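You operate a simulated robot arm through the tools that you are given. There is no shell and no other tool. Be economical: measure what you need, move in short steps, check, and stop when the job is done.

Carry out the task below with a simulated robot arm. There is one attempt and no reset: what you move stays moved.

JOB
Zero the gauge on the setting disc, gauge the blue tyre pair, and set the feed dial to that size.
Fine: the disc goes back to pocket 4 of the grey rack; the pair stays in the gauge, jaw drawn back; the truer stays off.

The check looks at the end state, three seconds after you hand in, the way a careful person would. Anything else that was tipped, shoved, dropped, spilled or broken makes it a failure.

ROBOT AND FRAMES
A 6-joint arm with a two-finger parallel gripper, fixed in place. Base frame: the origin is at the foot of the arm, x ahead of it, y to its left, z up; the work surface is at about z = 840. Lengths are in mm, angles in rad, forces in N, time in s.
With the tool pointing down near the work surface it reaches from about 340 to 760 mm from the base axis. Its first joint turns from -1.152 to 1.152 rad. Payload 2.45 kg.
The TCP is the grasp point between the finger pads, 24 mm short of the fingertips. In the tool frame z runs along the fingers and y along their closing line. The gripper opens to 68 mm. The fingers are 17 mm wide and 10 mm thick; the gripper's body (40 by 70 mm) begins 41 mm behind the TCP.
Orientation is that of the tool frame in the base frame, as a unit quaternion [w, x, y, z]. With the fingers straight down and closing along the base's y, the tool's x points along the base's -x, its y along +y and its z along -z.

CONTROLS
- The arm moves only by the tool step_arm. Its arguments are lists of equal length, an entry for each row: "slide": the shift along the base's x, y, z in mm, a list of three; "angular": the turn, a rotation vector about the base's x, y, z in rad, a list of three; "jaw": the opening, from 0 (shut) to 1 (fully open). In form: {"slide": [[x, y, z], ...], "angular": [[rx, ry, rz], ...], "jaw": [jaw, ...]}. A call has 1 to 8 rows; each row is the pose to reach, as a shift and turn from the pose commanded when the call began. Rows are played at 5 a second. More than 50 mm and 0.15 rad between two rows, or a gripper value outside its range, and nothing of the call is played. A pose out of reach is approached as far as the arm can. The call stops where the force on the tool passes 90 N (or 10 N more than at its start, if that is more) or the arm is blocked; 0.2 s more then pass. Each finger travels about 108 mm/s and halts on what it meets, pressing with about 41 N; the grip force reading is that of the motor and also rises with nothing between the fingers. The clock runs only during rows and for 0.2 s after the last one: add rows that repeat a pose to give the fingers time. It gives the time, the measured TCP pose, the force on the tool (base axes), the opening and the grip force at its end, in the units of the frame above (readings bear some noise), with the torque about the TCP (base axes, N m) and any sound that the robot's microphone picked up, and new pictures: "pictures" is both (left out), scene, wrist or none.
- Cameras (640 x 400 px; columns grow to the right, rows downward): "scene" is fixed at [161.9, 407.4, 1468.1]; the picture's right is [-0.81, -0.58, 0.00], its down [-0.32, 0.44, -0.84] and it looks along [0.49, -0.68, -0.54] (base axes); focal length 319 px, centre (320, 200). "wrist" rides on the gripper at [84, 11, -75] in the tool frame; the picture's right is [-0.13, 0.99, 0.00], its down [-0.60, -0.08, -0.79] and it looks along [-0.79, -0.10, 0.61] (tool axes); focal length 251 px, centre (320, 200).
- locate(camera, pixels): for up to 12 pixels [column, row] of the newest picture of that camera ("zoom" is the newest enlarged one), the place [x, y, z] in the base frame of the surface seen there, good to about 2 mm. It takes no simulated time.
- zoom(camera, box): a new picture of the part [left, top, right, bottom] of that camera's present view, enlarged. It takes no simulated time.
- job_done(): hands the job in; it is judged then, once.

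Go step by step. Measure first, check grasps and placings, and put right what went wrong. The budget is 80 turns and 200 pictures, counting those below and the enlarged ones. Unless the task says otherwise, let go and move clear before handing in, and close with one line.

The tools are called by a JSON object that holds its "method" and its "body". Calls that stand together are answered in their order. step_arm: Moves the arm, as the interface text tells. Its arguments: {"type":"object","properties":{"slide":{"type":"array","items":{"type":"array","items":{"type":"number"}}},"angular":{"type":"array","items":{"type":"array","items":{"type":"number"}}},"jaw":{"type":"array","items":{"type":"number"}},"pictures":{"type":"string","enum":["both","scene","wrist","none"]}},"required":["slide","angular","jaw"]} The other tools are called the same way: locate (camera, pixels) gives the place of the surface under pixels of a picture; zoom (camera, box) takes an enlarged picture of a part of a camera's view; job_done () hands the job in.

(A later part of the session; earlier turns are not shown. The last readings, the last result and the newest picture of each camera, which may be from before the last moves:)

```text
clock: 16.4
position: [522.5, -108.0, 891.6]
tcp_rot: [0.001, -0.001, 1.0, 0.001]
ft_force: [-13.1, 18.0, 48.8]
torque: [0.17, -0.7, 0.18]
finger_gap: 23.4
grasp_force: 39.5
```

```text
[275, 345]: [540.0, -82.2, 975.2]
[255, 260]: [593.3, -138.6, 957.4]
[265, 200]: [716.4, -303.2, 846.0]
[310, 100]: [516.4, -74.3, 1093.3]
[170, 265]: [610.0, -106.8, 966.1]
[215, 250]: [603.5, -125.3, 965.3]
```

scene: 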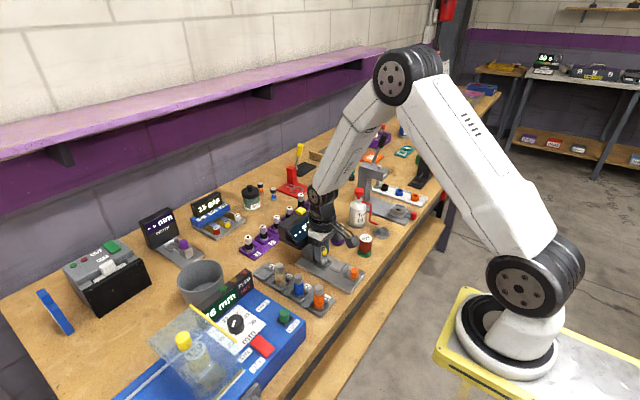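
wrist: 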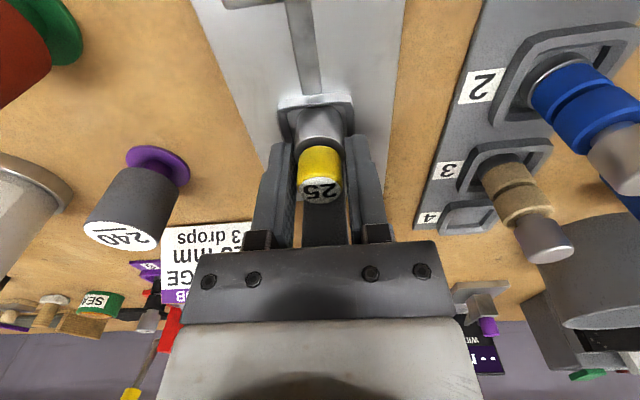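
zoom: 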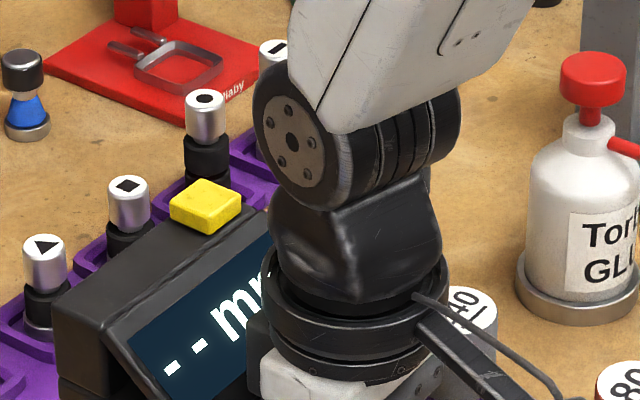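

The gripper clears the display by 18 mm, so this is not a display hit. The lateral forces are about half the vertical ones and the disc is level, which fits the disc standing on the nest floor, perhaps 4 mm higher than the rack's. I ease the pressure and open slightly, keeping the disc between the fingers.

{"method": "step_arm", "body": {"slide": [[0, 0, 1.5], [0, 0, 1.5], [0, 0, 1.5], [0, 0, 1.5]], "angular": [[0, 0, 0], [0, 0, 0], [0, 0, 0], [0, 0, 0]], "jaw": [0, 0, 0.42, 0.42], "pictures": "wrist"}}

{"method": "locate", "body": {"camera": "wrist", "pixels": [[320, 187], [320, 178], [320, 198]]}}

{"method": "zoom", "body": {"camera": "wrist", "box": [240, 90, 400, 190]}}

{"method": "zoom", "body": {"camera": "scene", "box": [300, 240, 348, 270]}}

```text
clock: 17.4
position: [523.4, -109.4, 890.0]
tcp_rot: [0.001, -0.001, 1.0, 0.0]
ft_force: [-8.4, 7.1, 25.7]
torque: [-0.23, -1.39, 0.36]
finger_gap: 28.4
grasp_force: 0.1
```

wrist: 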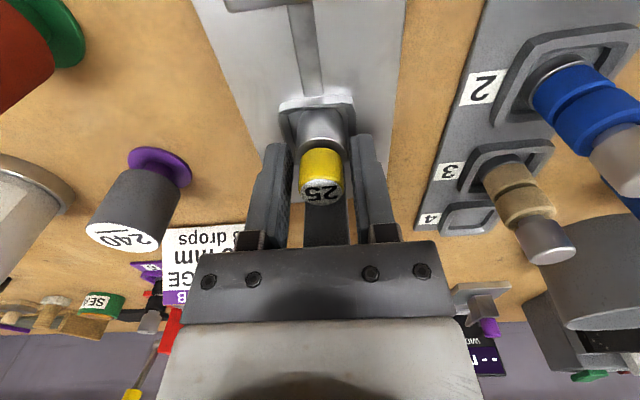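

```text
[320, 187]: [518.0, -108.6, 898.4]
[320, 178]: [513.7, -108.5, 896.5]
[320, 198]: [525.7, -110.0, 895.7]
```

```text
4.00 times, centred on (320, 140) of wrist
```

zoom: 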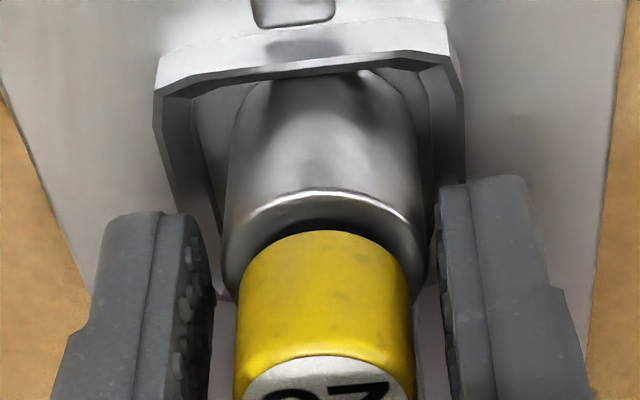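

```text
13.33 times, centred on (324, 255) of scene
```

zoom: 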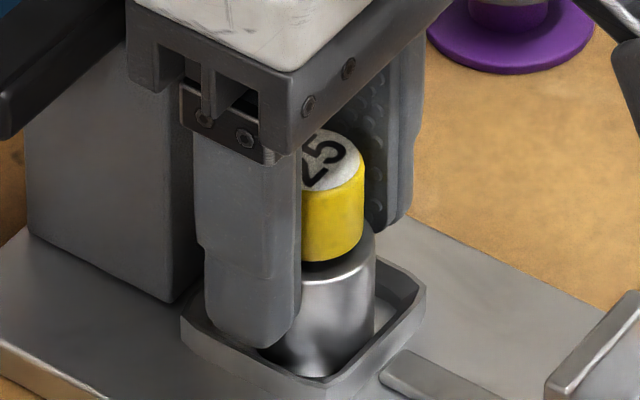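

The disc stands free at top z≈896, but 26 N remains with the fingers open. The wrench points to contact near (565,-109,928), so some gripper part does rest on the display's lip. I open more and withdraw up and back.

{"method": "step_arm", "body": {"slide": [[-2, 0, 3], [-4, 0, 12], [-4, 0, 30], [-4, 0, 60], [-30, 0, 80]], "angular": [[0, 0, 0], [0, 0, 0], [0, 0, 0], [0, 0, 0], [0, 0, 0]], "jaw": [0.6, 0.6, 0.6, 0.6, 0.6]}}

{"method": "zoom", "body": {"camera": "scene", "box": [270, 200, 366, 290]}}

{"method": "zoom", "body": {"camera": "wrist", "box": [240, 40, 400, 140]}}

```text
clock: 18.6
position: [492.1, -109.4, 970.5]
tcp_rot: [0.0, 0.0, 1.0, 0.0]
ft_force: [-0.3, 0.3, -0.6]
torque: [-0.01, 0.01, 0.0]
finger_gap: 40.6
grasp_force: 0.1
```

scene: 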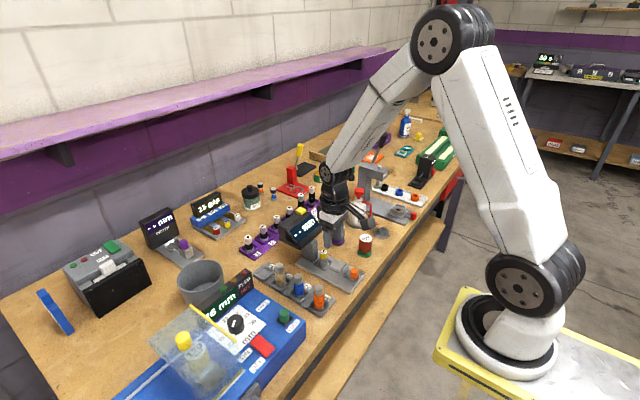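
wrist: 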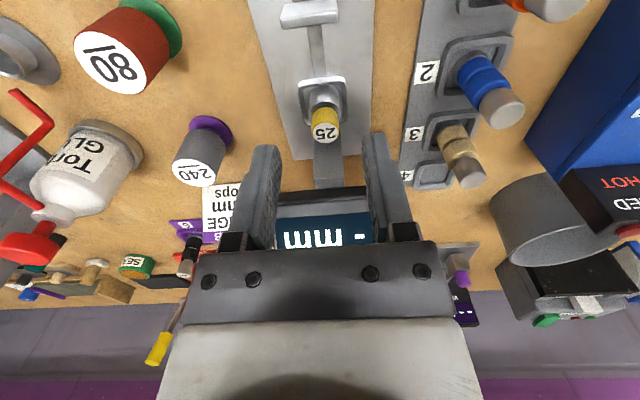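

```text
4.44 times, centred on (318, 245) of scene
```

zoom: 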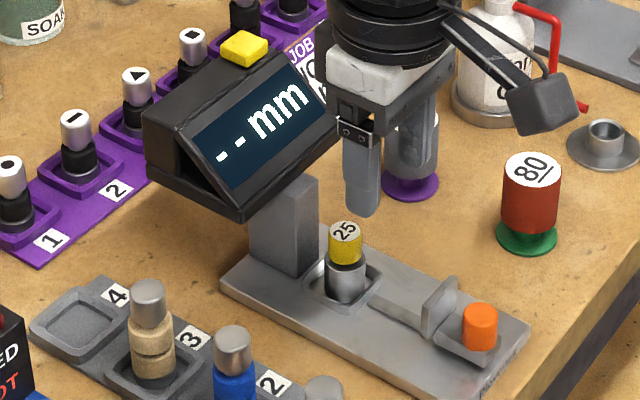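

```text
4.00 times, centred on (320, 90) of wrist
```

zoom: 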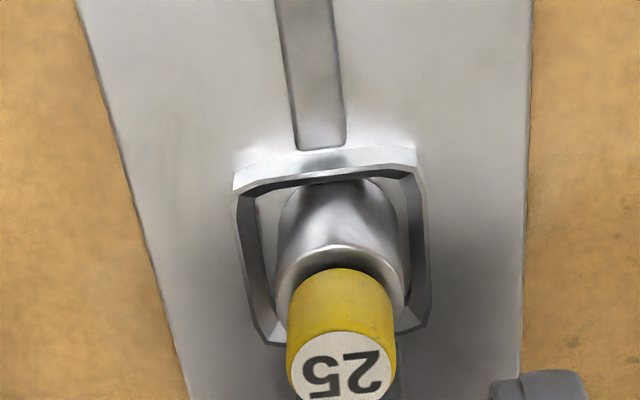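

The disc stands square in the nest. Now the jaw knob: I go above it at about (424,-107) and check alignment.

{"method": "step_arm", "body": {"slide": [[-35, 1, 0], [-68, 2, -15], [-68, 2, -45]], "angular": [[0, 0, 0], [0, 0, 0], [0, 0, 0]], "jaw": [0.6, 0.6, 0.6], "pictures": "wrist"}}

{"method": "zoom", "body": {"camera": "wrist", "box": [240, 80, 400, 180]}}

{"method": "locate", "body": {"camera": "wrist", "pixels": [[320, 140], [320, 130], [320, 150], [310, 142], [332, 142], [325, 115]]}}

```text
clock: 19.4
position: [425.2, -109.3, 923.7]
tcp_rot: [0.001, 0.0, 1.0, -0.001]
ft_force: [0.1, 0.3, -0.7]
torque: [0.0, 0.02, 0.0]
finger_gap: 40.7
grasp_force: 0.1
```

wrist: 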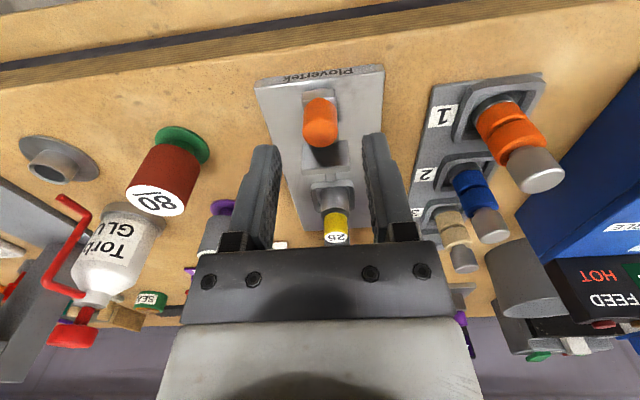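

```text
4.00 times, centred on (320, 130) of wrist
```

zoom: 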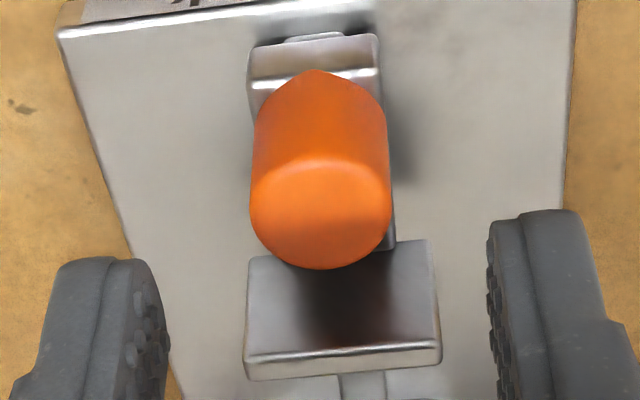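

```text
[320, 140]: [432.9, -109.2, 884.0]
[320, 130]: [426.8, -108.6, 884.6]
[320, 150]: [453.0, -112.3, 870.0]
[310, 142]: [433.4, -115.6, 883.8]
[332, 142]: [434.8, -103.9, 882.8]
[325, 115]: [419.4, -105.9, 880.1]
```

The knob's top centre is about (428.5,-109), z 884. I lower to z≈893 over it and close.

{"method": "step_arm", "body": {"slide": [[3.5, 0, -15], [3.5, 0, -32], [3.5, 0, -32], [3.5, 0, -32], [3.5, 0, -32]], "angular": [[0, 0, 0], [0, 0, 0], [0, 0, 0], [0, 0, 0], [0, 0, 0]], "jaw": [0.6, 0.6, 0.1, 0.1, 0.1], "pictures": "wrist"}}

{"method": "zoom", "body": {"camera": "wrist", "box": [240, 100, 400, 200]}}

```text
clock: 20.6
position: [431.9, -109.8, 891.3]
tcp_rot: [0.001, 0.0, 1.0, 0.0]
ft_force: [0.4, -6.3, -0.7]
torque: [0.2, -0.09, 0.02]
finger_gap: 19.0
grasp_force: 36.9
```

wrist: 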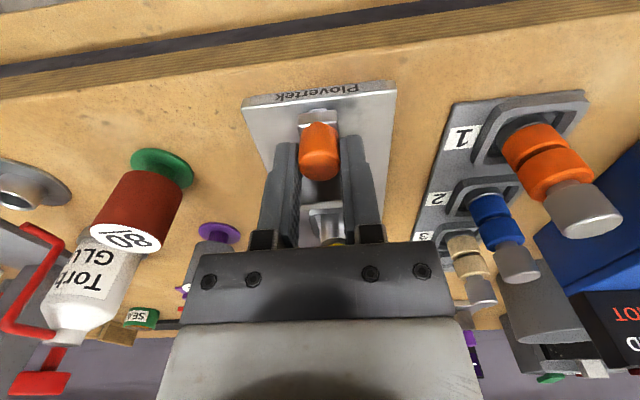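

```text
4.00 times, centred on (320, 150) of wrist
```

zoom: 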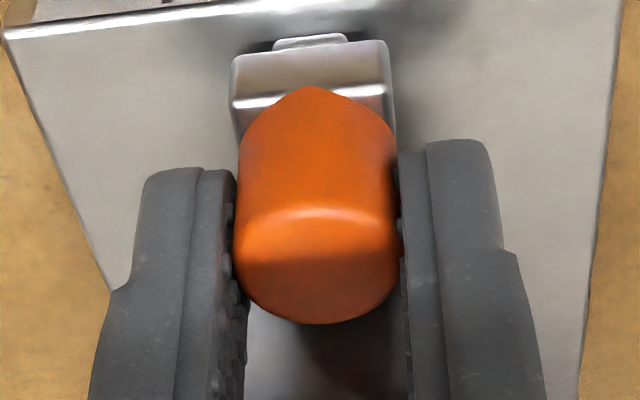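

The knob is gripped. I slide the jaw +x toward the disc, 36 mm first.

{"method": "step_arm", "body": {"slide": [[8, 0, 0], [16, 0, 0], [24, 0, 0], [32, 0, 0], [36, 0, 0]], "angular": [[0, 0, 0], [0, 0, 0], [0, 0, 0], [0, 0, 0], [0, 0, 0]], "jaw": [0.1, 0.1, 0.1, 0.1, 0.1]}}

{"method": "zoom", "body": {"camera": "scene", "box": [280, 210, 376, 270]}}

```text
clock: 21.8
position: [465.3, -110.8, 893.1]
tcp_rot: [0.001, 0.001, 1.0, 0.0]
ft_force: [0.4, -40.0, -27.2]
torque: [-0.36, -0.19, 0.14]
finger_gap: 19.0
grasp_force: 36.6
```

scene: 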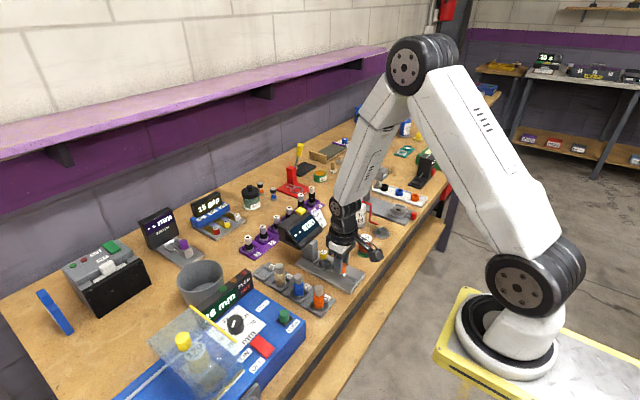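
wrist: 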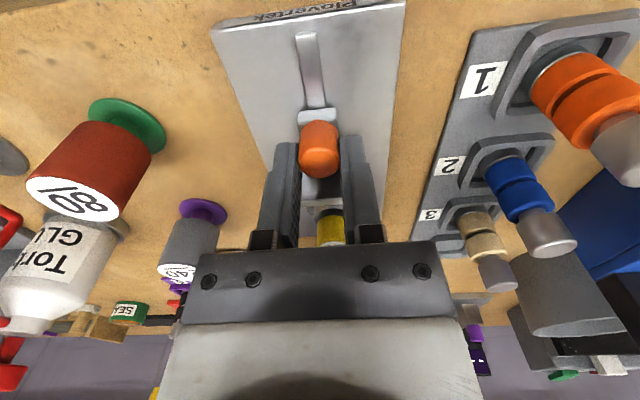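

```text
6.67 times, centred on (328, 240) of scene
```

zoom: 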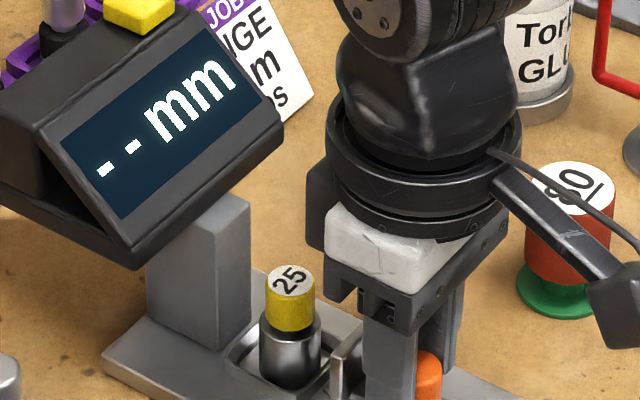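

The jaw has moved, but there is −40 N sideways and −27 N down on the tool, so I'm slightly off the slide's track. A dark block also sticks out on the gripper's +x side, which explains the display contact. I relax y and z.

{"method": "step_arm", "body": {"slide": [[0, -1.5, -1]], "angular": [[0, 0, 0]], "jaw": [0.1], "pictures": "none"}}

```text
clock: 22.2
position: [467.6, -109.5, 892.2]
tcp_rot: [0.002, 0.001, 1.0, 0.001]
ft_force: [-0.6, -31.6, 5.7]
torque: [-0.33, 1.12, 0.13]
finger_gap: 18.9
grasp_force: 37.4
```

Sideways force is down a bit. I move further in −y.

{"method": "step_arm", "body": {"slide": [[0, -1.5, 0], [0, -3, 0]], "angular": [[0, 0, 0], [0, 0, 0]], "jaw": [0.1, 0.1], "pictures": "none"}}

```text
clock: 22.8
position: [467.9, -109.3, 892.2]
tcp_rot: [0.001, 0.0, 1.0, 0.001]
ft_force: [0.3, 11.4, 22.1]
torque: [0.0, -0.65, -0.04]
finger_gap: 18.9
grasp_force: 36.7
```

Now I'm past balance at +11 N, so I return 0.7 in y and advance slowly.

{"method": "step_arm", "body": {"slide": [[1, 0.7, 0.6], [3, 0.6, 0.6], [5, 0.5, 0.6], [7, 0.4, 0.6]], "angular": [[0, 0, 0], [0, 0, 0], [0, 0, 0], [0, 0, 0]], "jaw": [0.1, 0.1, 0.1, 0.1], "pictures": "scene"}}

{"method": "zoom", "body": {"camera": "scene", "box": [280, 210, 376, 270]}}

```text
clock: 23.8
position: [472.0, -109.3, 891.8]
tcp_rot: [-0.002, 0.0, 1.0, 0.001]
ft_force: [-0.7, 30.9, 18.7]
torque: [0.42, 0.78, -0.09]
finger_gap: 19.1
grasp_force: 36.8
```

scene: 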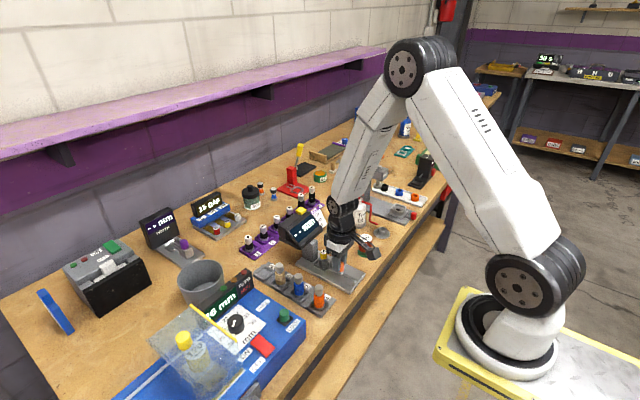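

```text
6.67 times, centred on (328, 240) of scene
```

zoom: 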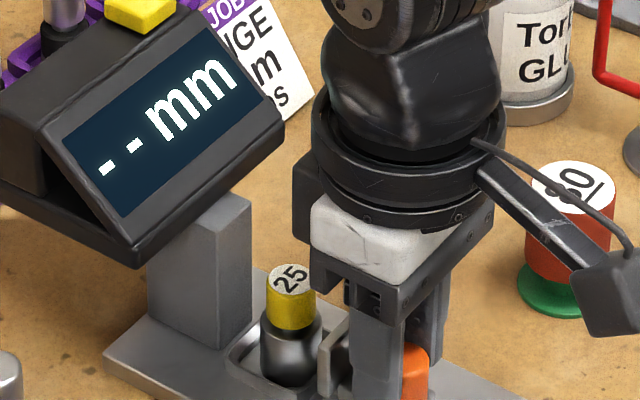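

No x resistance yet, and Fy is +31 N, so I correct y by +1.5 and continue +x in 1.5 mm steps.

{"method": "step_arm", "body": {"slide": [[0, 1.5, 0.5], [1.5, 1.5, 0.5], [3, 1.5, 0.5], [4.5, 1.5, 0.5]], "angular": [[0, 0, 0], [0, 0, 0], [0, 0, 0], [0, 0, 0]], "jaw": [0.1, 0.1, 0.1, 0.1], "pictures": "scene"}}

{"method": "zoom", "body": {"camera": "scene", "box": [280, 210, 376, 270]}}

```text
clock: 24.8
position: [478.0, -109.8, 891.5]
tcp_rot: [0.0, 0.0, 1.0, 0.001]
ft_force: [-1.6, 11.4, -8.1]
torque: [0.54, -0.15, -0.04]
finger_gap: 18.8
grasp_force: 36.6
```

scene: 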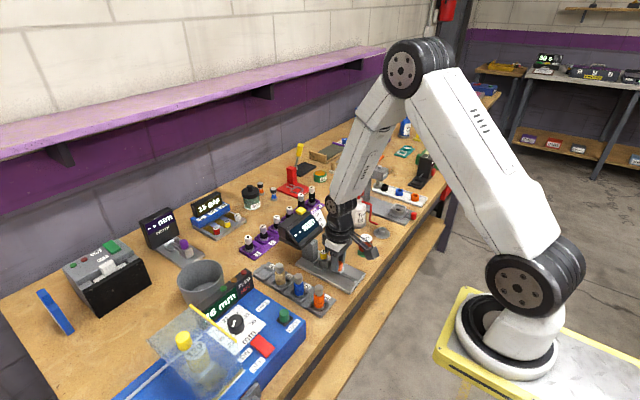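

```text
6.67 times, centred on (328, 240) of scene
```

zoom: 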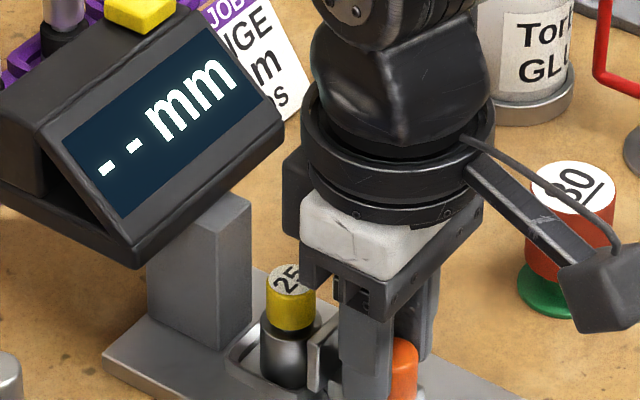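

The jaw is close to the disc and there's still no contact force. I continue.

{"method": "step_arm", "body": {"slide": [[1.5, 0.3, 0], [3, 0.5, 0], [4.5, 0.5, 0], [6, 0.5, 0]], "angular": [[0, 0, 0], [0, 0, 0], [0, 0, 0], [0, 0, 0]], "jaw": [0.1, 0.1, 0.1, 0.1], "pictures": "scene"}}

{"method": "zoom", "body": {"camera": "scene", "box": [280, 210, 376, 270]}}

```text
clock: 25.8
position: [481.7, -110.5, 892.8]
tcp_rot: [-0.002, 0.0, 1.0, -0.001]
ft_force: [0.4, -0.7, -28.5]
torque: [-0.26, 0.09, 0.02]
finger_gap: 18.8
grasp_force: 37.3
```

scene: 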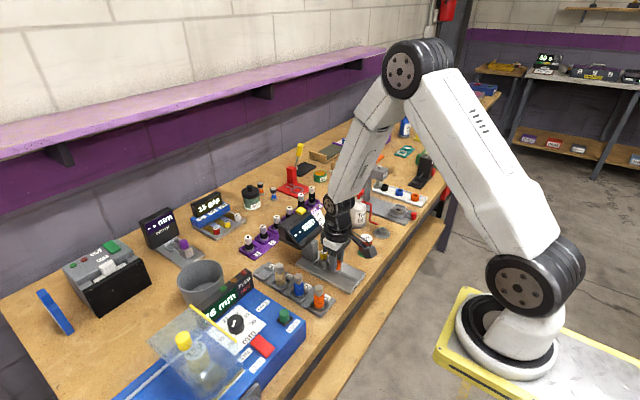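

```text
6.67 times, centred on (328, 240) of scene
```

zoom: 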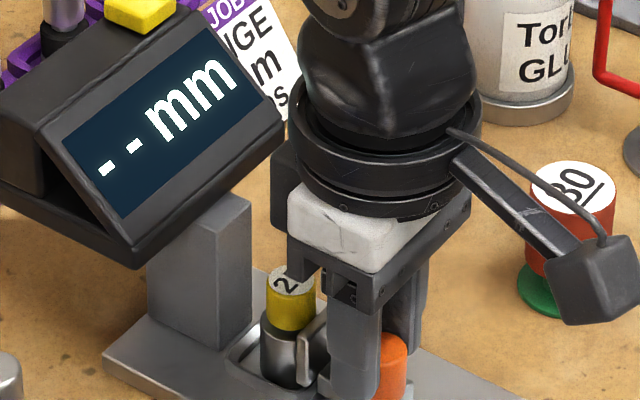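

Still no number or x force; the jaw plate appears to be at the disc. I lower 0.8 to relax z and go a little further.

{"method": "step_arm", "body": {"slide": [[0, 0, -0.8], [1.5, 0, -0.8], [3, 0, -0.8], [4.5, 0, -0.8]], "angular": [[0, 0, 0], [0, 0, 0], [0, 0, 0], [0, 0, 0]], "jaw": [0.1, 0.1, 0.1, 0.1]}}

{"method": "zoom", "body": {"camera": "scene", "box": [280, 210, 376, 270]}}

```text
clock: 26.8
position: [487.0, -109.4, 894.2]
tcp_rot: [-0.001, 0.0, 1.0, 0.0]
ft_force: [-21.9, 2.2, 18.7]
torque: [-0.27, 0.59, 0.04]
finger_gap: 19.0
grasp_force: 37.4
```

scene: 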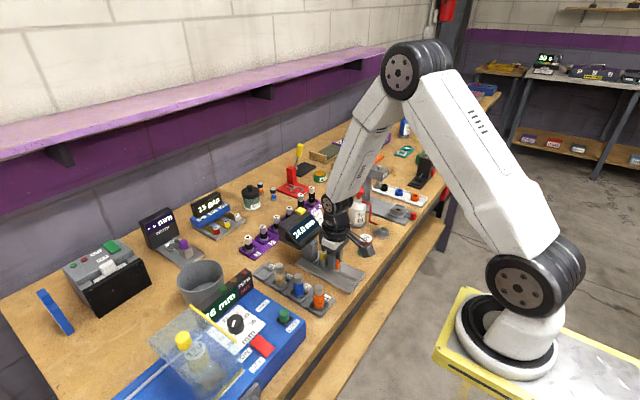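
wrist: 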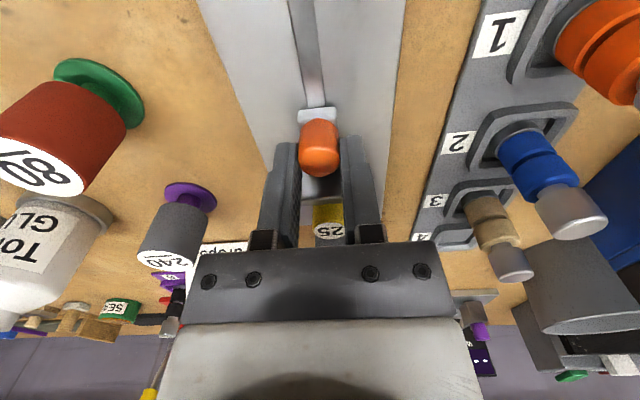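

```text
6.67 times, centred on (328, 240) of scene
```

zoom: 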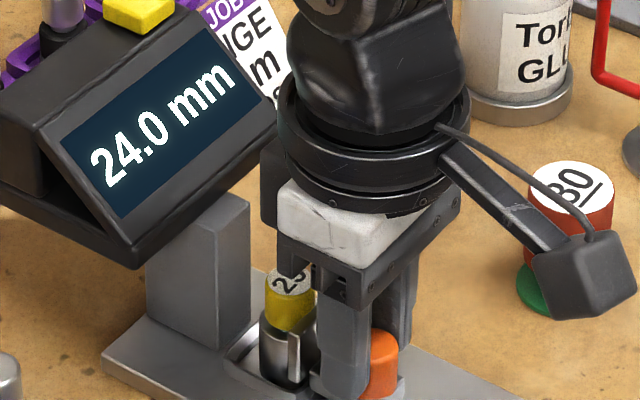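

Contact: Fx −22 N and the display reads 24.0 mm, so the gauge needs zeroing on the 25 disc. I release the knob and see whether the reading holds.

{"method": "step_arm", "body": {"slide": [[-0.5, 0, 0], [-0.5, 0, 0], [-0.5, 0, 0], [-0.5, 0, 20], [-0.5, 0, 50], [-0.5, 0, 90], [-0.5, 0, 130]], "angular": [[0, 0, 0], [0, 0, 0], [0, 0, 0], [0, 0, 0], [0, 0, 0], [0, 0, 0], [0, 0, 0]], "jaw": [0.1, 0.5, 0.5, 0.5, 0.5, 0.5, 0.3]}}

{"method": "zoom", "body": {"camera": "scene", "box": [280, 200, 376, 280]}}

{"method": "locate", "body": {"camera": "scene", "pixels": [[302, 211], [299, 211], [305, 211], [302, 209], [302, 213]]}}

```text
clock: 28.4
position: [488.7, -109.3, 1017.1]
tcp_rot: [0.0, 0.0, 1.0, -0.001]
ft_force: [-0.6, -0.5, 0.7]
torque: [0.02, 0.02, 0.01]
finger_gap: 20.3
grasp_force: 0.1
```

scene: 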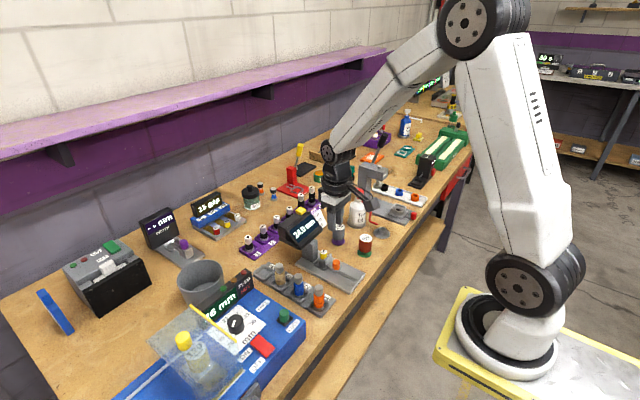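
wrist: 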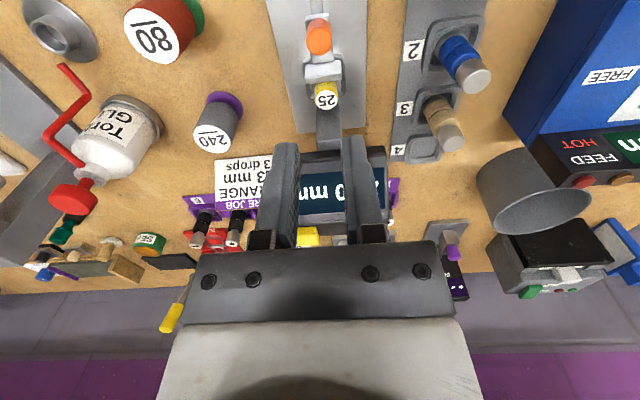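

```text
5.00 times, centred on (328, 240) of scene
```

zoom: 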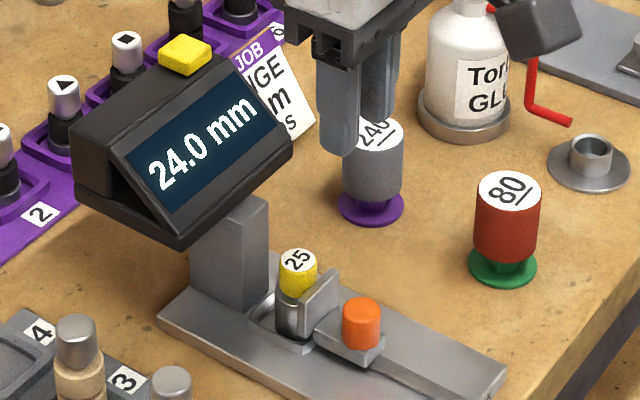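

```text
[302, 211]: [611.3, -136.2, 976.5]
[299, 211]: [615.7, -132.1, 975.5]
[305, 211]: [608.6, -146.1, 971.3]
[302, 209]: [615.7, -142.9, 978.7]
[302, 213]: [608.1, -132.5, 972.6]
```

The reading holds at 24.0 with the knob released. The button is at (612,-137,977), so I go above it with the fingers closed.

{"method": "step_arm", "body": {"slide": [[0, 0, 25], [40, -10, 25], [80, -20, 25], [110, -28, 25], [123.5, -28, 20], [123.5, -28, 0]], "angular": [[0, 0, 0], [0, 0, 0], [0, 0, 0], [0, 0, 0], [0, 0, 0], [0, 0, 0]], "jaw": [0.2, 0, 0, 0, 0, 0]}}

{"method": "zoom", "body": {"camera": "wrist", "box": [240, 90, 400, 190]}}

{"method": "zoom", "body": {"camera": "scene", "box": [270, 180, 366, 240]}}

```text
clock: 29.8
position: [614.8, -137.4, 1020.3]
tcp_rot: [0.0, 0.001, 1.0, 0.0]
ft_force: [0.0, -0.1, -0.6]
torque: [-0.01, -0.04, 0.04]
finger_gap: 0.0
grasp_force: 23.7
```

scene: 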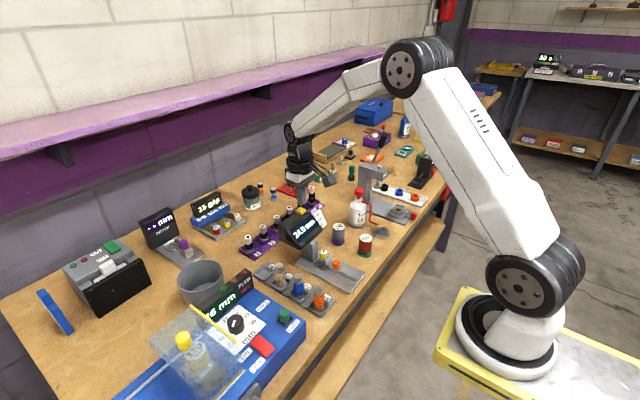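
wrist: 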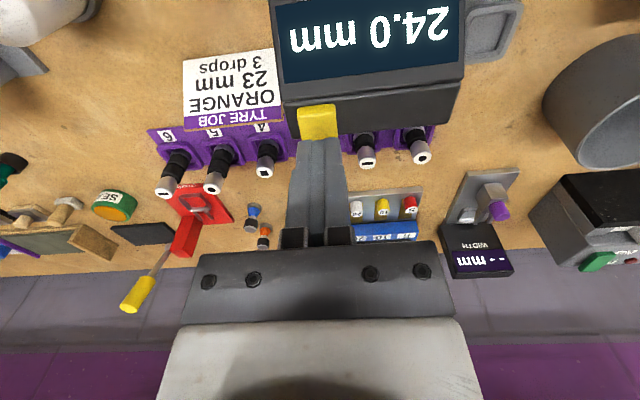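

```text
4.00 times, centred on (320, 140) of wrist
```

zoom: 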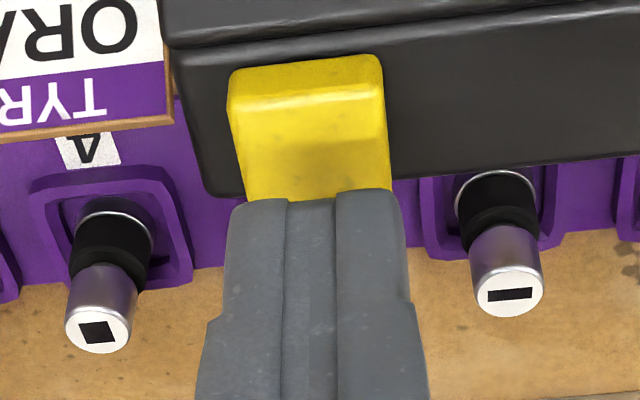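

```text
6.67 times, centred on (318, 210) of scene
```

zoom: 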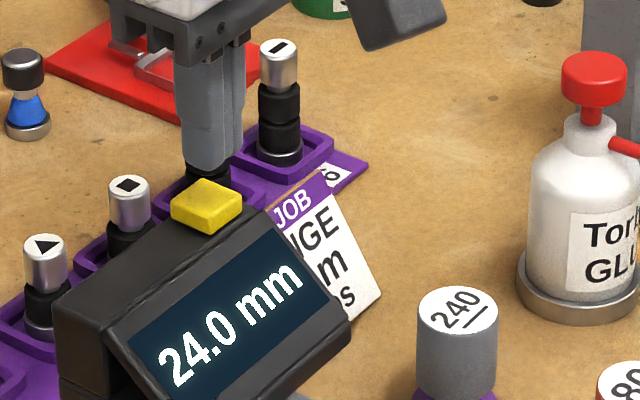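

Measuring the button's top relative to the fingertips.

{"method": "locate", "body": {"camera": "zoom", "pixels": [[175, 205], [235, 205], [205, 190], [208, 228], [208, 205], [205, 165]]}}

{"method": "locate", "body": {"camera": "wrist", "pixels": [[318, 113], [318, 130], [301, 115], [334, 112], [318, 107]]}}

```text
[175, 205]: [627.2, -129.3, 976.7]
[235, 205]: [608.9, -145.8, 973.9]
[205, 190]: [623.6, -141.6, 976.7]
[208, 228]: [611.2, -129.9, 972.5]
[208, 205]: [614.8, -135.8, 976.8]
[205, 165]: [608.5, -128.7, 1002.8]
```

```text
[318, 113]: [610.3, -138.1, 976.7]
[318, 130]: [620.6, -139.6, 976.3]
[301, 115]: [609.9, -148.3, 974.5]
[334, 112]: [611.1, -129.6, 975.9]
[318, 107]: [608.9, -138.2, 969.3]
```

Button centre is (617,-138). I shift +2 in x and press down in small steps.

{"method": "step_arm", "body": {"slide": [[2, -0.5, -10], [2, -0.5, -16], [2, -0.5, -19], [2, -0.5, -21], [2, -0.5, -23], [2, -0.5, -23]], "angular": [[0, 0, 0], [0, 0, 0], [0, 0, 0], [0, 0, 0], [0, 0, 0], [0, 0, 0]], "jaw": [0, 0, 0, 0, 0, 0], "pictures": "wrist"}}

```text
clock: 31.2
position: [614.5, -138.5, 998.9]
tcp_rot: [0.001, 0.0, 1.0, 0.0]
ft_force: [1.2, -0.5, 1.2]
torque: [-0.01, -0.03, -0.01]
finger_gap: 0.1
grasp_force: 24.2
```

wrist: 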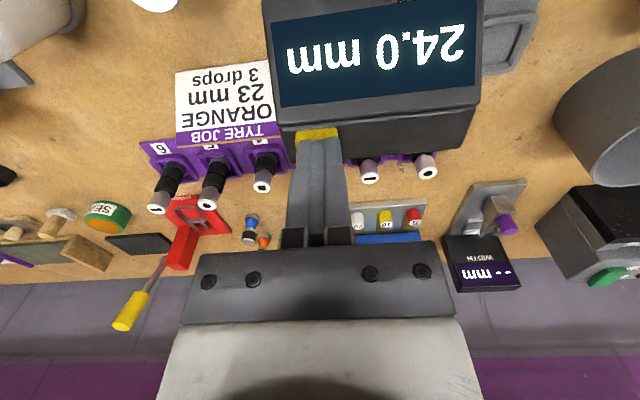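

No force yet at z 998.9, so I press further in 1 mm steps.

{"method": "step_arm", "body": {"slide": [[0, 0, -1.5], [0, 0, -3], [0, 0, -4.5], [0, 0, -6], [0, 0, -6]], "angular": [[0, 0, 0], [0, 0, 0], [0, 0, 0], [0, 0, 0], [0, 0, 0]], "jaw": [0, 0, 0, 0, 0], "pictures": "wrist"}}

```text
clock: 32.4
position: [612.3, -138.0, 994.1]
tcp_rot: [0.001, 0.001, 1.0, 0.0]
ft_force: [2.1, 3.1, 9.6]
torque: [0.03, -0.04, 0.01]
finger_gap: 0.0
grasp_force: 23.5
heard: click
```

wrist: 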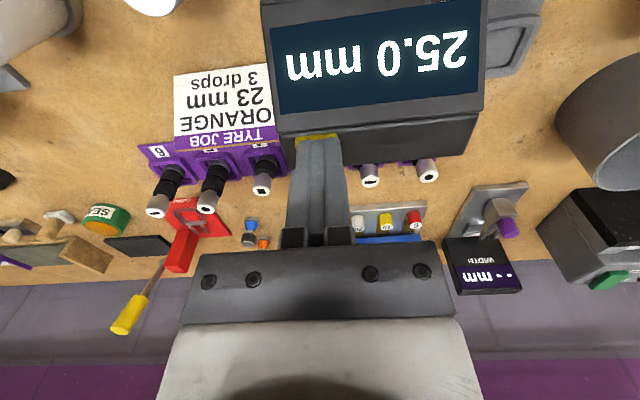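

A click, and the display reads 25.0 mm, so it is zeroed. I go back above the knob.

{"method": "step_arm", "body": {"slide": [[0, 0, 25], [0, 0, 45], [-40, 10, 45], [-80, 20, 45], [-125, 28.5, 40], [-125, 28.5, 0], [-125, 28.5, -40], [-125, 28.5, -75]], "angular": [[0, 0, 0], [0, 0, 0], [0, 0, 0], [0, 0, 0], [0, 0, 0], [0, 0, 0], [0, 0, 0], [0, 0, 0]], "jaw": [0, 0, 0.2, 0.5, 0.6, 0.6, 0.6, 0.6], "pictures": "wrist"}}

{"method": "zoom", "body": {"camera": "wrist", "box": [240, 80, 400, 180]}}

{"method": "zoom", "body": {"camera": "scene", "box": [270, 200, 366, 260]}}

```text
clock: 34.2
position: [490.0, -110.3, 919.3]
tcp_rot: [0.0, 0.0, 1.0, 0.0]
ft_force: [-0.4, -0.4, 0.2]
torque: [0.02, -0.02, -0.01]
finger_gap: 40.7
grasp_force: 0.1
```

wrist: 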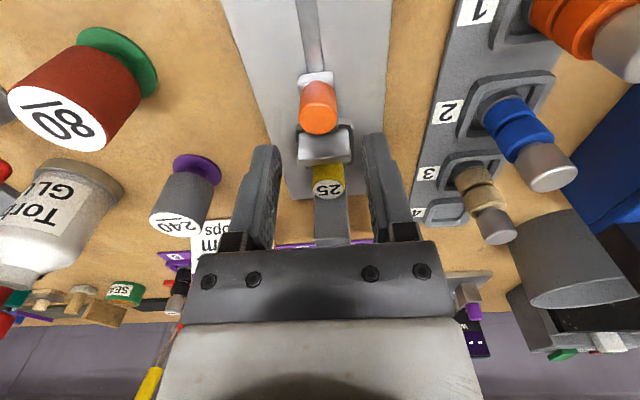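

```text
4.00 times, centred on (320, 130) of wrist
```

zoom: 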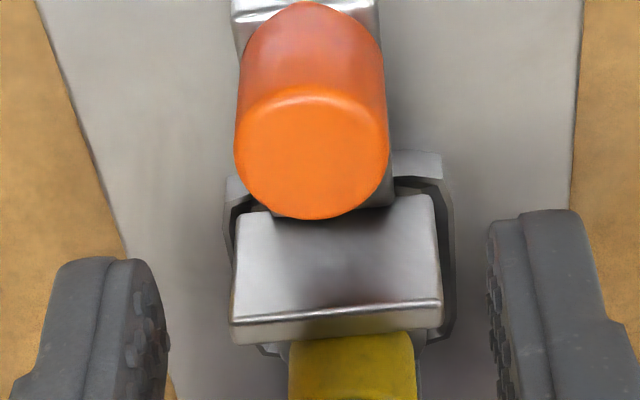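

```text
6.67 times, centred on (318, 230) of scene
```

zoom: 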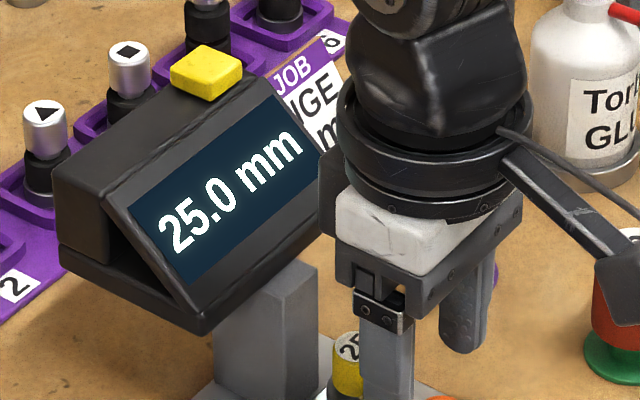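

{"method": "locate", "body": {"camera": "wrist", "pixels": [[318, 118], [318, 107], [318, 130], [301, 118], [334, 118]]}}

```text
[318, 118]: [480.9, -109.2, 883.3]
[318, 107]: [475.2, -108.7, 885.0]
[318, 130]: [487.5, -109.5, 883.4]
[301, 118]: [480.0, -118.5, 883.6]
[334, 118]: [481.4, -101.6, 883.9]
```

The knob is at (481,-109.5). I lower onto it with a −7 mm x correction, close, and draw the jaw back.

{"method": "step_arm", "body": {"slide": [[-7, 0.7, -10], [-7, 0.7, -26], [-7, 0.7, -26], [-7, 0.7, -26], [-7, 0.7, -26]], "angular": [[0, 0, 0], [0, 0, 0], [0, 0, 0], [0, 0, 0], [0, 0, 0]], "jaw": [0.6, 0.6, 0.1, 0.1, 0.1], "pictures": "none"}}

{"method": "step_arm", "body": {"slide": [[-7, 0, 0], [-14, 0, 0], [-21, 0, 0], [-28, 0, 0], [-35, 0, 0], [-42, 0, 0], [-49, 0, 0]], "angular": [[0, 0, 0], [0, 0, 0], [0, 0, 0], [0, 0, 0], [0, 0, 0], [0, 0, 0], [0, 0, 0]], "jaw": [0.1, 0.1, 0.1, 0.1, 0.1, 0.1, 0.1], "pictures": "wrist"}}

```text
clock: 35.4
position: [482.3, -110.5, 893.0]
tcp_rot: [0.0, 0.001, 1.0, 0.0]
ft_force: [-4.5, -23.7, -7.0]
torque: [-0.22, 0.12, -0.05]
finger_gap: 19.1
grasp_force: 36.7
```

```text
clock: 37.0
position: [433.2, -111.0, 894.1]
tcp_rot: [0.002, -0.001, 1.0, -0.001]
ft_force: [-0.1, -28.6, 28.6]
torque: [-0.38, -0.06, -0.04]
finger_gap: 19.0
grasp_force: 37.1
```

wrist: 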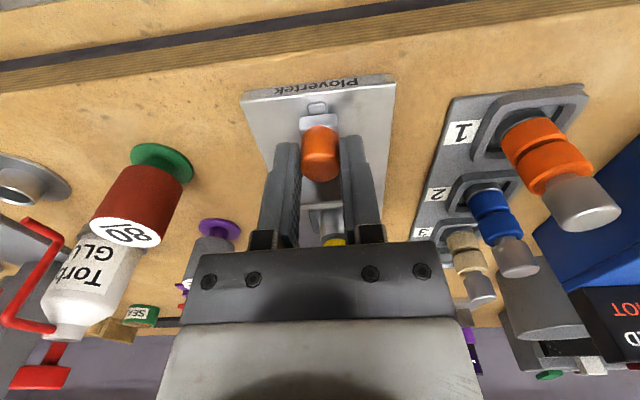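

The jaw is nearly fully back. I release, lift, and move up for a view of the disc.

{"method": "step_arm", "body": {"slide": [[-3, -1, 0], [-3, -1, 0], [-3, -1, 0], [-3, -1, 20], [-3, -1, 60], [20, -1, 80], [45, 0, 80]], "angular": [[0, 0, 0], [0, 0, 0], [0, 0, 0], [0, 0, 0], [0, 0, 0], [0, 0, 0], [0, 0, 0]], "jaw": [0.1, 0.6, 0.6, 0.6, 0.6, 0.6, 0.55]}}

{"method": "zoom", "body": {"camera": "scene", "box": [280, 200, 376, 280]}}

{"method": "zoom", "body": {"camera": "wrist", "box": [240, 50, 400, 150]}}

```text
clock: 38.6
position: [478.7, -109.5, 971.7]
tcp_rot: [0.0, 0.0, 1.0, 0.0]
ft_force: [1.2, 0.2, 0.1]
torque: [0.01, 0.01, -0.04]
finger_gap: 37.4
grasp_force: 0.1
```

scene: 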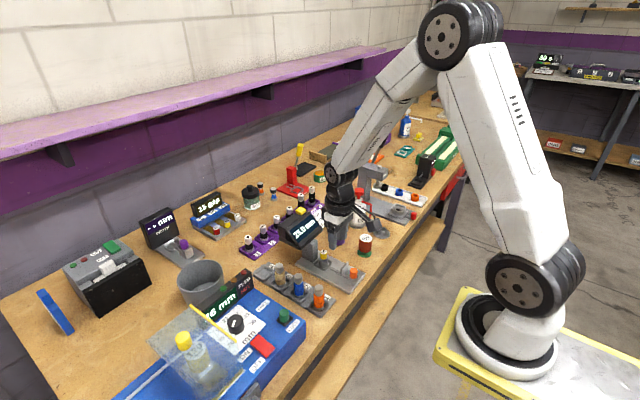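
wrist: 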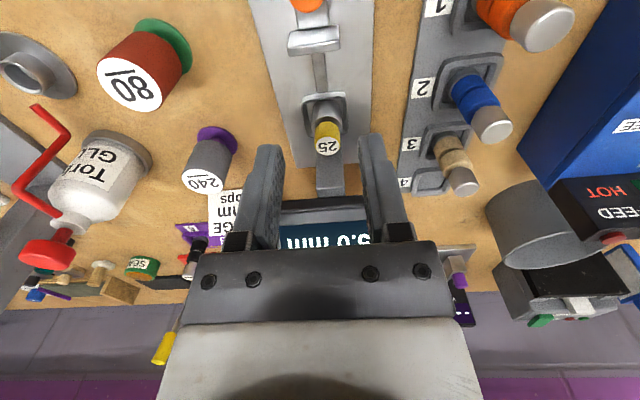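

```text
5.00 times, centred on (328, 240) of scene
```

zoom: 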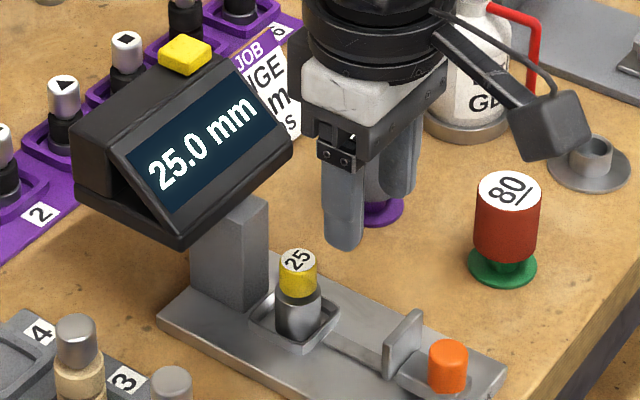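

```text
4.00 times, centred on (320, 100) of wrist
```

zoom: 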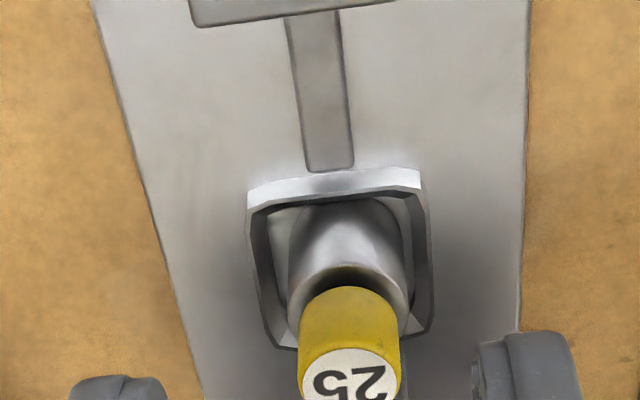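

The jaw is back and the gauge holds 25.0. I locate the disc's top.

{"method": "locate", "body": {"camera": "wrist", "pixels": [[327, 145], [327, 138], [327, 153], [316, 146], [338, 146], [308, 130], [345, 127]]}}

```text
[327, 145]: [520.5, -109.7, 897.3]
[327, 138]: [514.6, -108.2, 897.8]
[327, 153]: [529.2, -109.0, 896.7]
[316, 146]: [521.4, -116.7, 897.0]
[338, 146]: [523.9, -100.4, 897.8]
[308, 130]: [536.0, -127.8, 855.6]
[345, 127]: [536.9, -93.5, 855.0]
```

The disc is at (522,-109), top 897. To keep the gripper's front block off the display I'll grip at x≈519, z≈896 rather than dead centre.

{"method": "step_arm", "body": {"slide": [[20, 0.3, 0], [40, 0.3, -20], [40, 0.3, -50], [40, 0.3, -70], [40, 0.3, -75], [40, 0.3, -75], [40, 0.3, -75], [40, 0.3, -75]], "angular": [[0, 0, 0], [0, 0, 0], [0, 0, 0], [0, 0, 0], [0, 0, 0], [0, 0, 0], [0, 0, 0], [0, 0, 0]], "jaw": [0.6, 0.6, 0.6, 0.6, 0.6, 0, 0, 0], "pictures": "wrist"}}

```text
clock: 40.4
position: [517.8, -108.8, 897.9]
tcp_rot: [0.002, 0.0, 1.0, 0.0]
ft_force: [0.1, 0.2, -0.1]
torque: [-0.02, -0.01, 0.01]
finger_gap: 23.6
grasp_force: 40.1
```

wrist: 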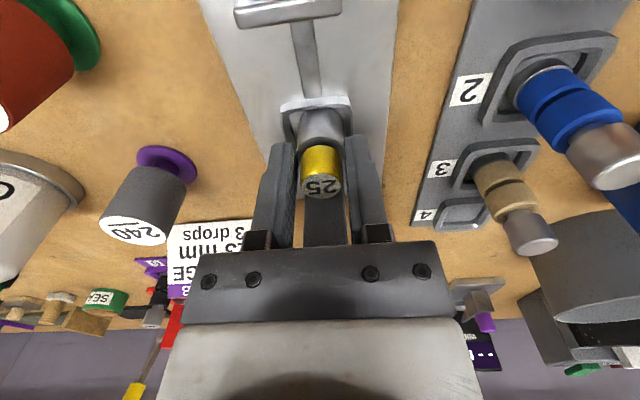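

The disc is gripped with no side contact. I lift slowly and carry it back toward pocket 4.

{"method": "step_arm", "body": {"slide": [[0, 0, 6], [0, 0, 12], [0, 0, 25], [0, 0, 50], [0, 35, 68], [0, 75, 68], [0, 115, 68], [30, 115, 68]], "angular": [[0, 0, 0], [0, 0, 0], [0, 0, 0], [0, 0, 0], [0, 0, 0], [0, 0, 0], [0, 0, 0], [0, 0, 0]], "jaw": [0, 0, 0, 0, 0, 0, 0, 0], "pictures": "wrist"}}

{"method": "step_arm", "body": {"slide": [[35, 0, 0], [70, 0, 0], [82, 0, 0], [82, 0, 0]], "angular": [[0, 0, 0], [0, 0, 0], [0, 0, 0], [0, 0, 0]], "jaw": [0, 0, 0, 0], "pictures": "wrist"}}

{"method": "zoom", "body": {"camera": "wrist", "box": [240, 30, 400, 130]}}

{"method": "locate", "body": {"camera": "wrist", "pixels": [[320, 176], [320, 186], [320, 197], [302, 186], [338, 186]]}}

```text
clock: 42.2
position: [545.6, 7.9, 966.8]
tcp_rot: [0.0, 0.001, 1.0, 0.001]
ft_force: [0.5, 0.5, -2.1]
torque: [0.0, 0.03, 0.01]
finger_gap: 23.9
grasp_force: 39.4
```

wrist: 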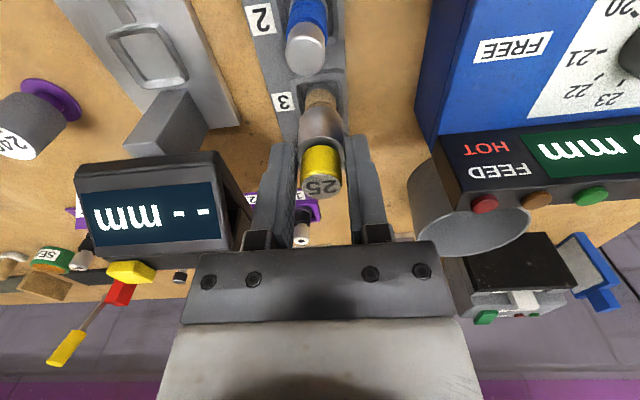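

```text
clock: 43.2
position: [625.9, 8.7, 964.5]
tcp_rot: [0.0, -0.001, 1.0, 0.0]
ft_force: [0.0, -0.7, -0.9]
torque: [0.0, -0.01, -0.02]
finger_gap: 23.6
grasp_force: 39.7
```

wrist: 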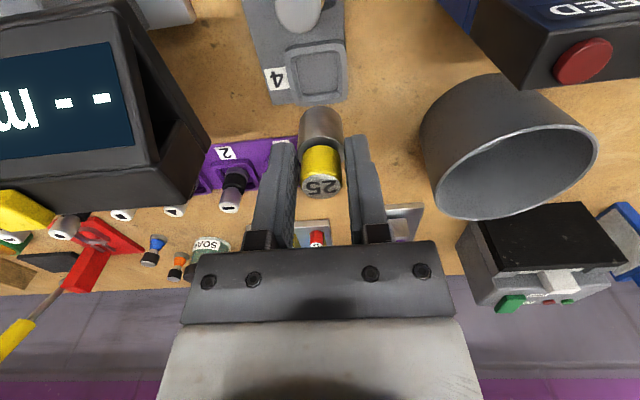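

```text
4.00 times, centred on (320, 80) of wrist
```

zoom: 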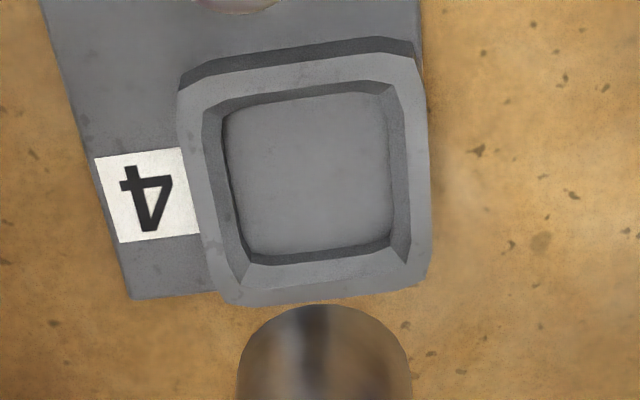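

```text
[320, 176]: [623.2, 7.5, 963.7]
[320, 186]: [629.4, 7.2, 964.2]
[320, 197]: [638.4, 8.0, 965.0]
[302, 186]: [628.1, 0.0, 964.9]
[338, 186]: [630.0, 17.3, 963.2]
```

{"method": "locate", "body": {"camera": "zoom", "pixels": [[190, 95], [420, 85], [235, 300], [425, 275], [300, 75], [330, 290], [205, 190], [420, 180], [300, 170], [235, 110], [385, 240]]}}

```text
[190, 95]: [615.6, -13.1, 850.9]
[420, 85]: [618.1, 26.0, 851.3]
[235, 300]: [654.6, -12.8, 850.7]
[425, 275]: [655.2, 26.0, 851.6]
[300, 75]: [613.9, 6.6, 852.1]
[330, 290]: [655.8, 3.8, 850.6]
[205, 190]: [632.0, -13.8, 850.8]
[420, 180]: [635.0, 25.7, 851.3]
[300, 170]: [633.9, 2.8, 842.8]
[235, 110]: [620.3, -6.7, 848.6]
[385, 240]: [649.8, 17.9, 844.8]
```

The pocket is centred at (635,6.2) with floor 843; the disc is at (631,7.5), top 964. I shift +4, −1.3 and lower 70 of the 72.5 needed.

{"method": "step_arm", "body": {"slide": [[4, -1.3, 0], [4, -1.3, -30], [4, -1.3, -55], [4, -1.3, -67], [4, -1.3, -70], [4, -1.3, -70]], "angular": [[0, 0, 0], [0, 0, 0], [0, 0, 0], [0, 0, 0], [0, 0, 0], [0, 0, 0]], "jaw": [0, 0, 0, 0, 0, 0], "pictures": "wrist"}}

{"method": "locate", "body": {"camera": "wrist", "pixels": [[320, 176], [320, 186], [320, 197], [302, 186], [338, 186]]}}

```text
clock: 44.6
position: [632.1, 4.9, 894.1]
tcp_rot: [0.0, 0.0, 1.0, 0.0]
ft_force: [-0.3, -0.3, -0.5]
torque: [0.0, 0.01, 0.01]
finger_gap: 23.7
grasp_force: 39.6
```

wrist: 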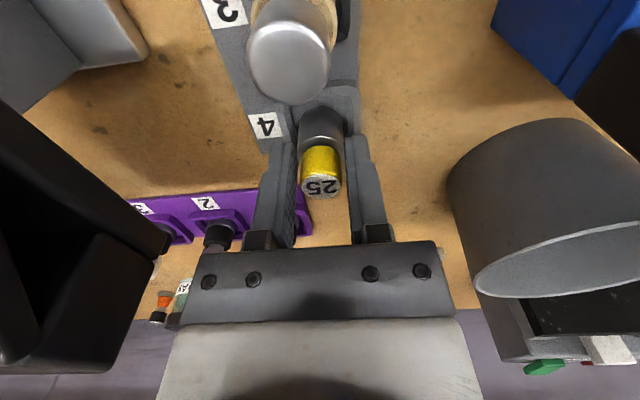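

```text
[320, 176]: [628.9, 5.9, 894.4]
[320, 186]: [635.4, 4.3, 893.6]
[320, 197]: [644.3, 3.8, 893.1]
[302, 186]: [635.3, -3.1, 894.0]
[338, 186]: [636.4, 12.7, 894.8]
```

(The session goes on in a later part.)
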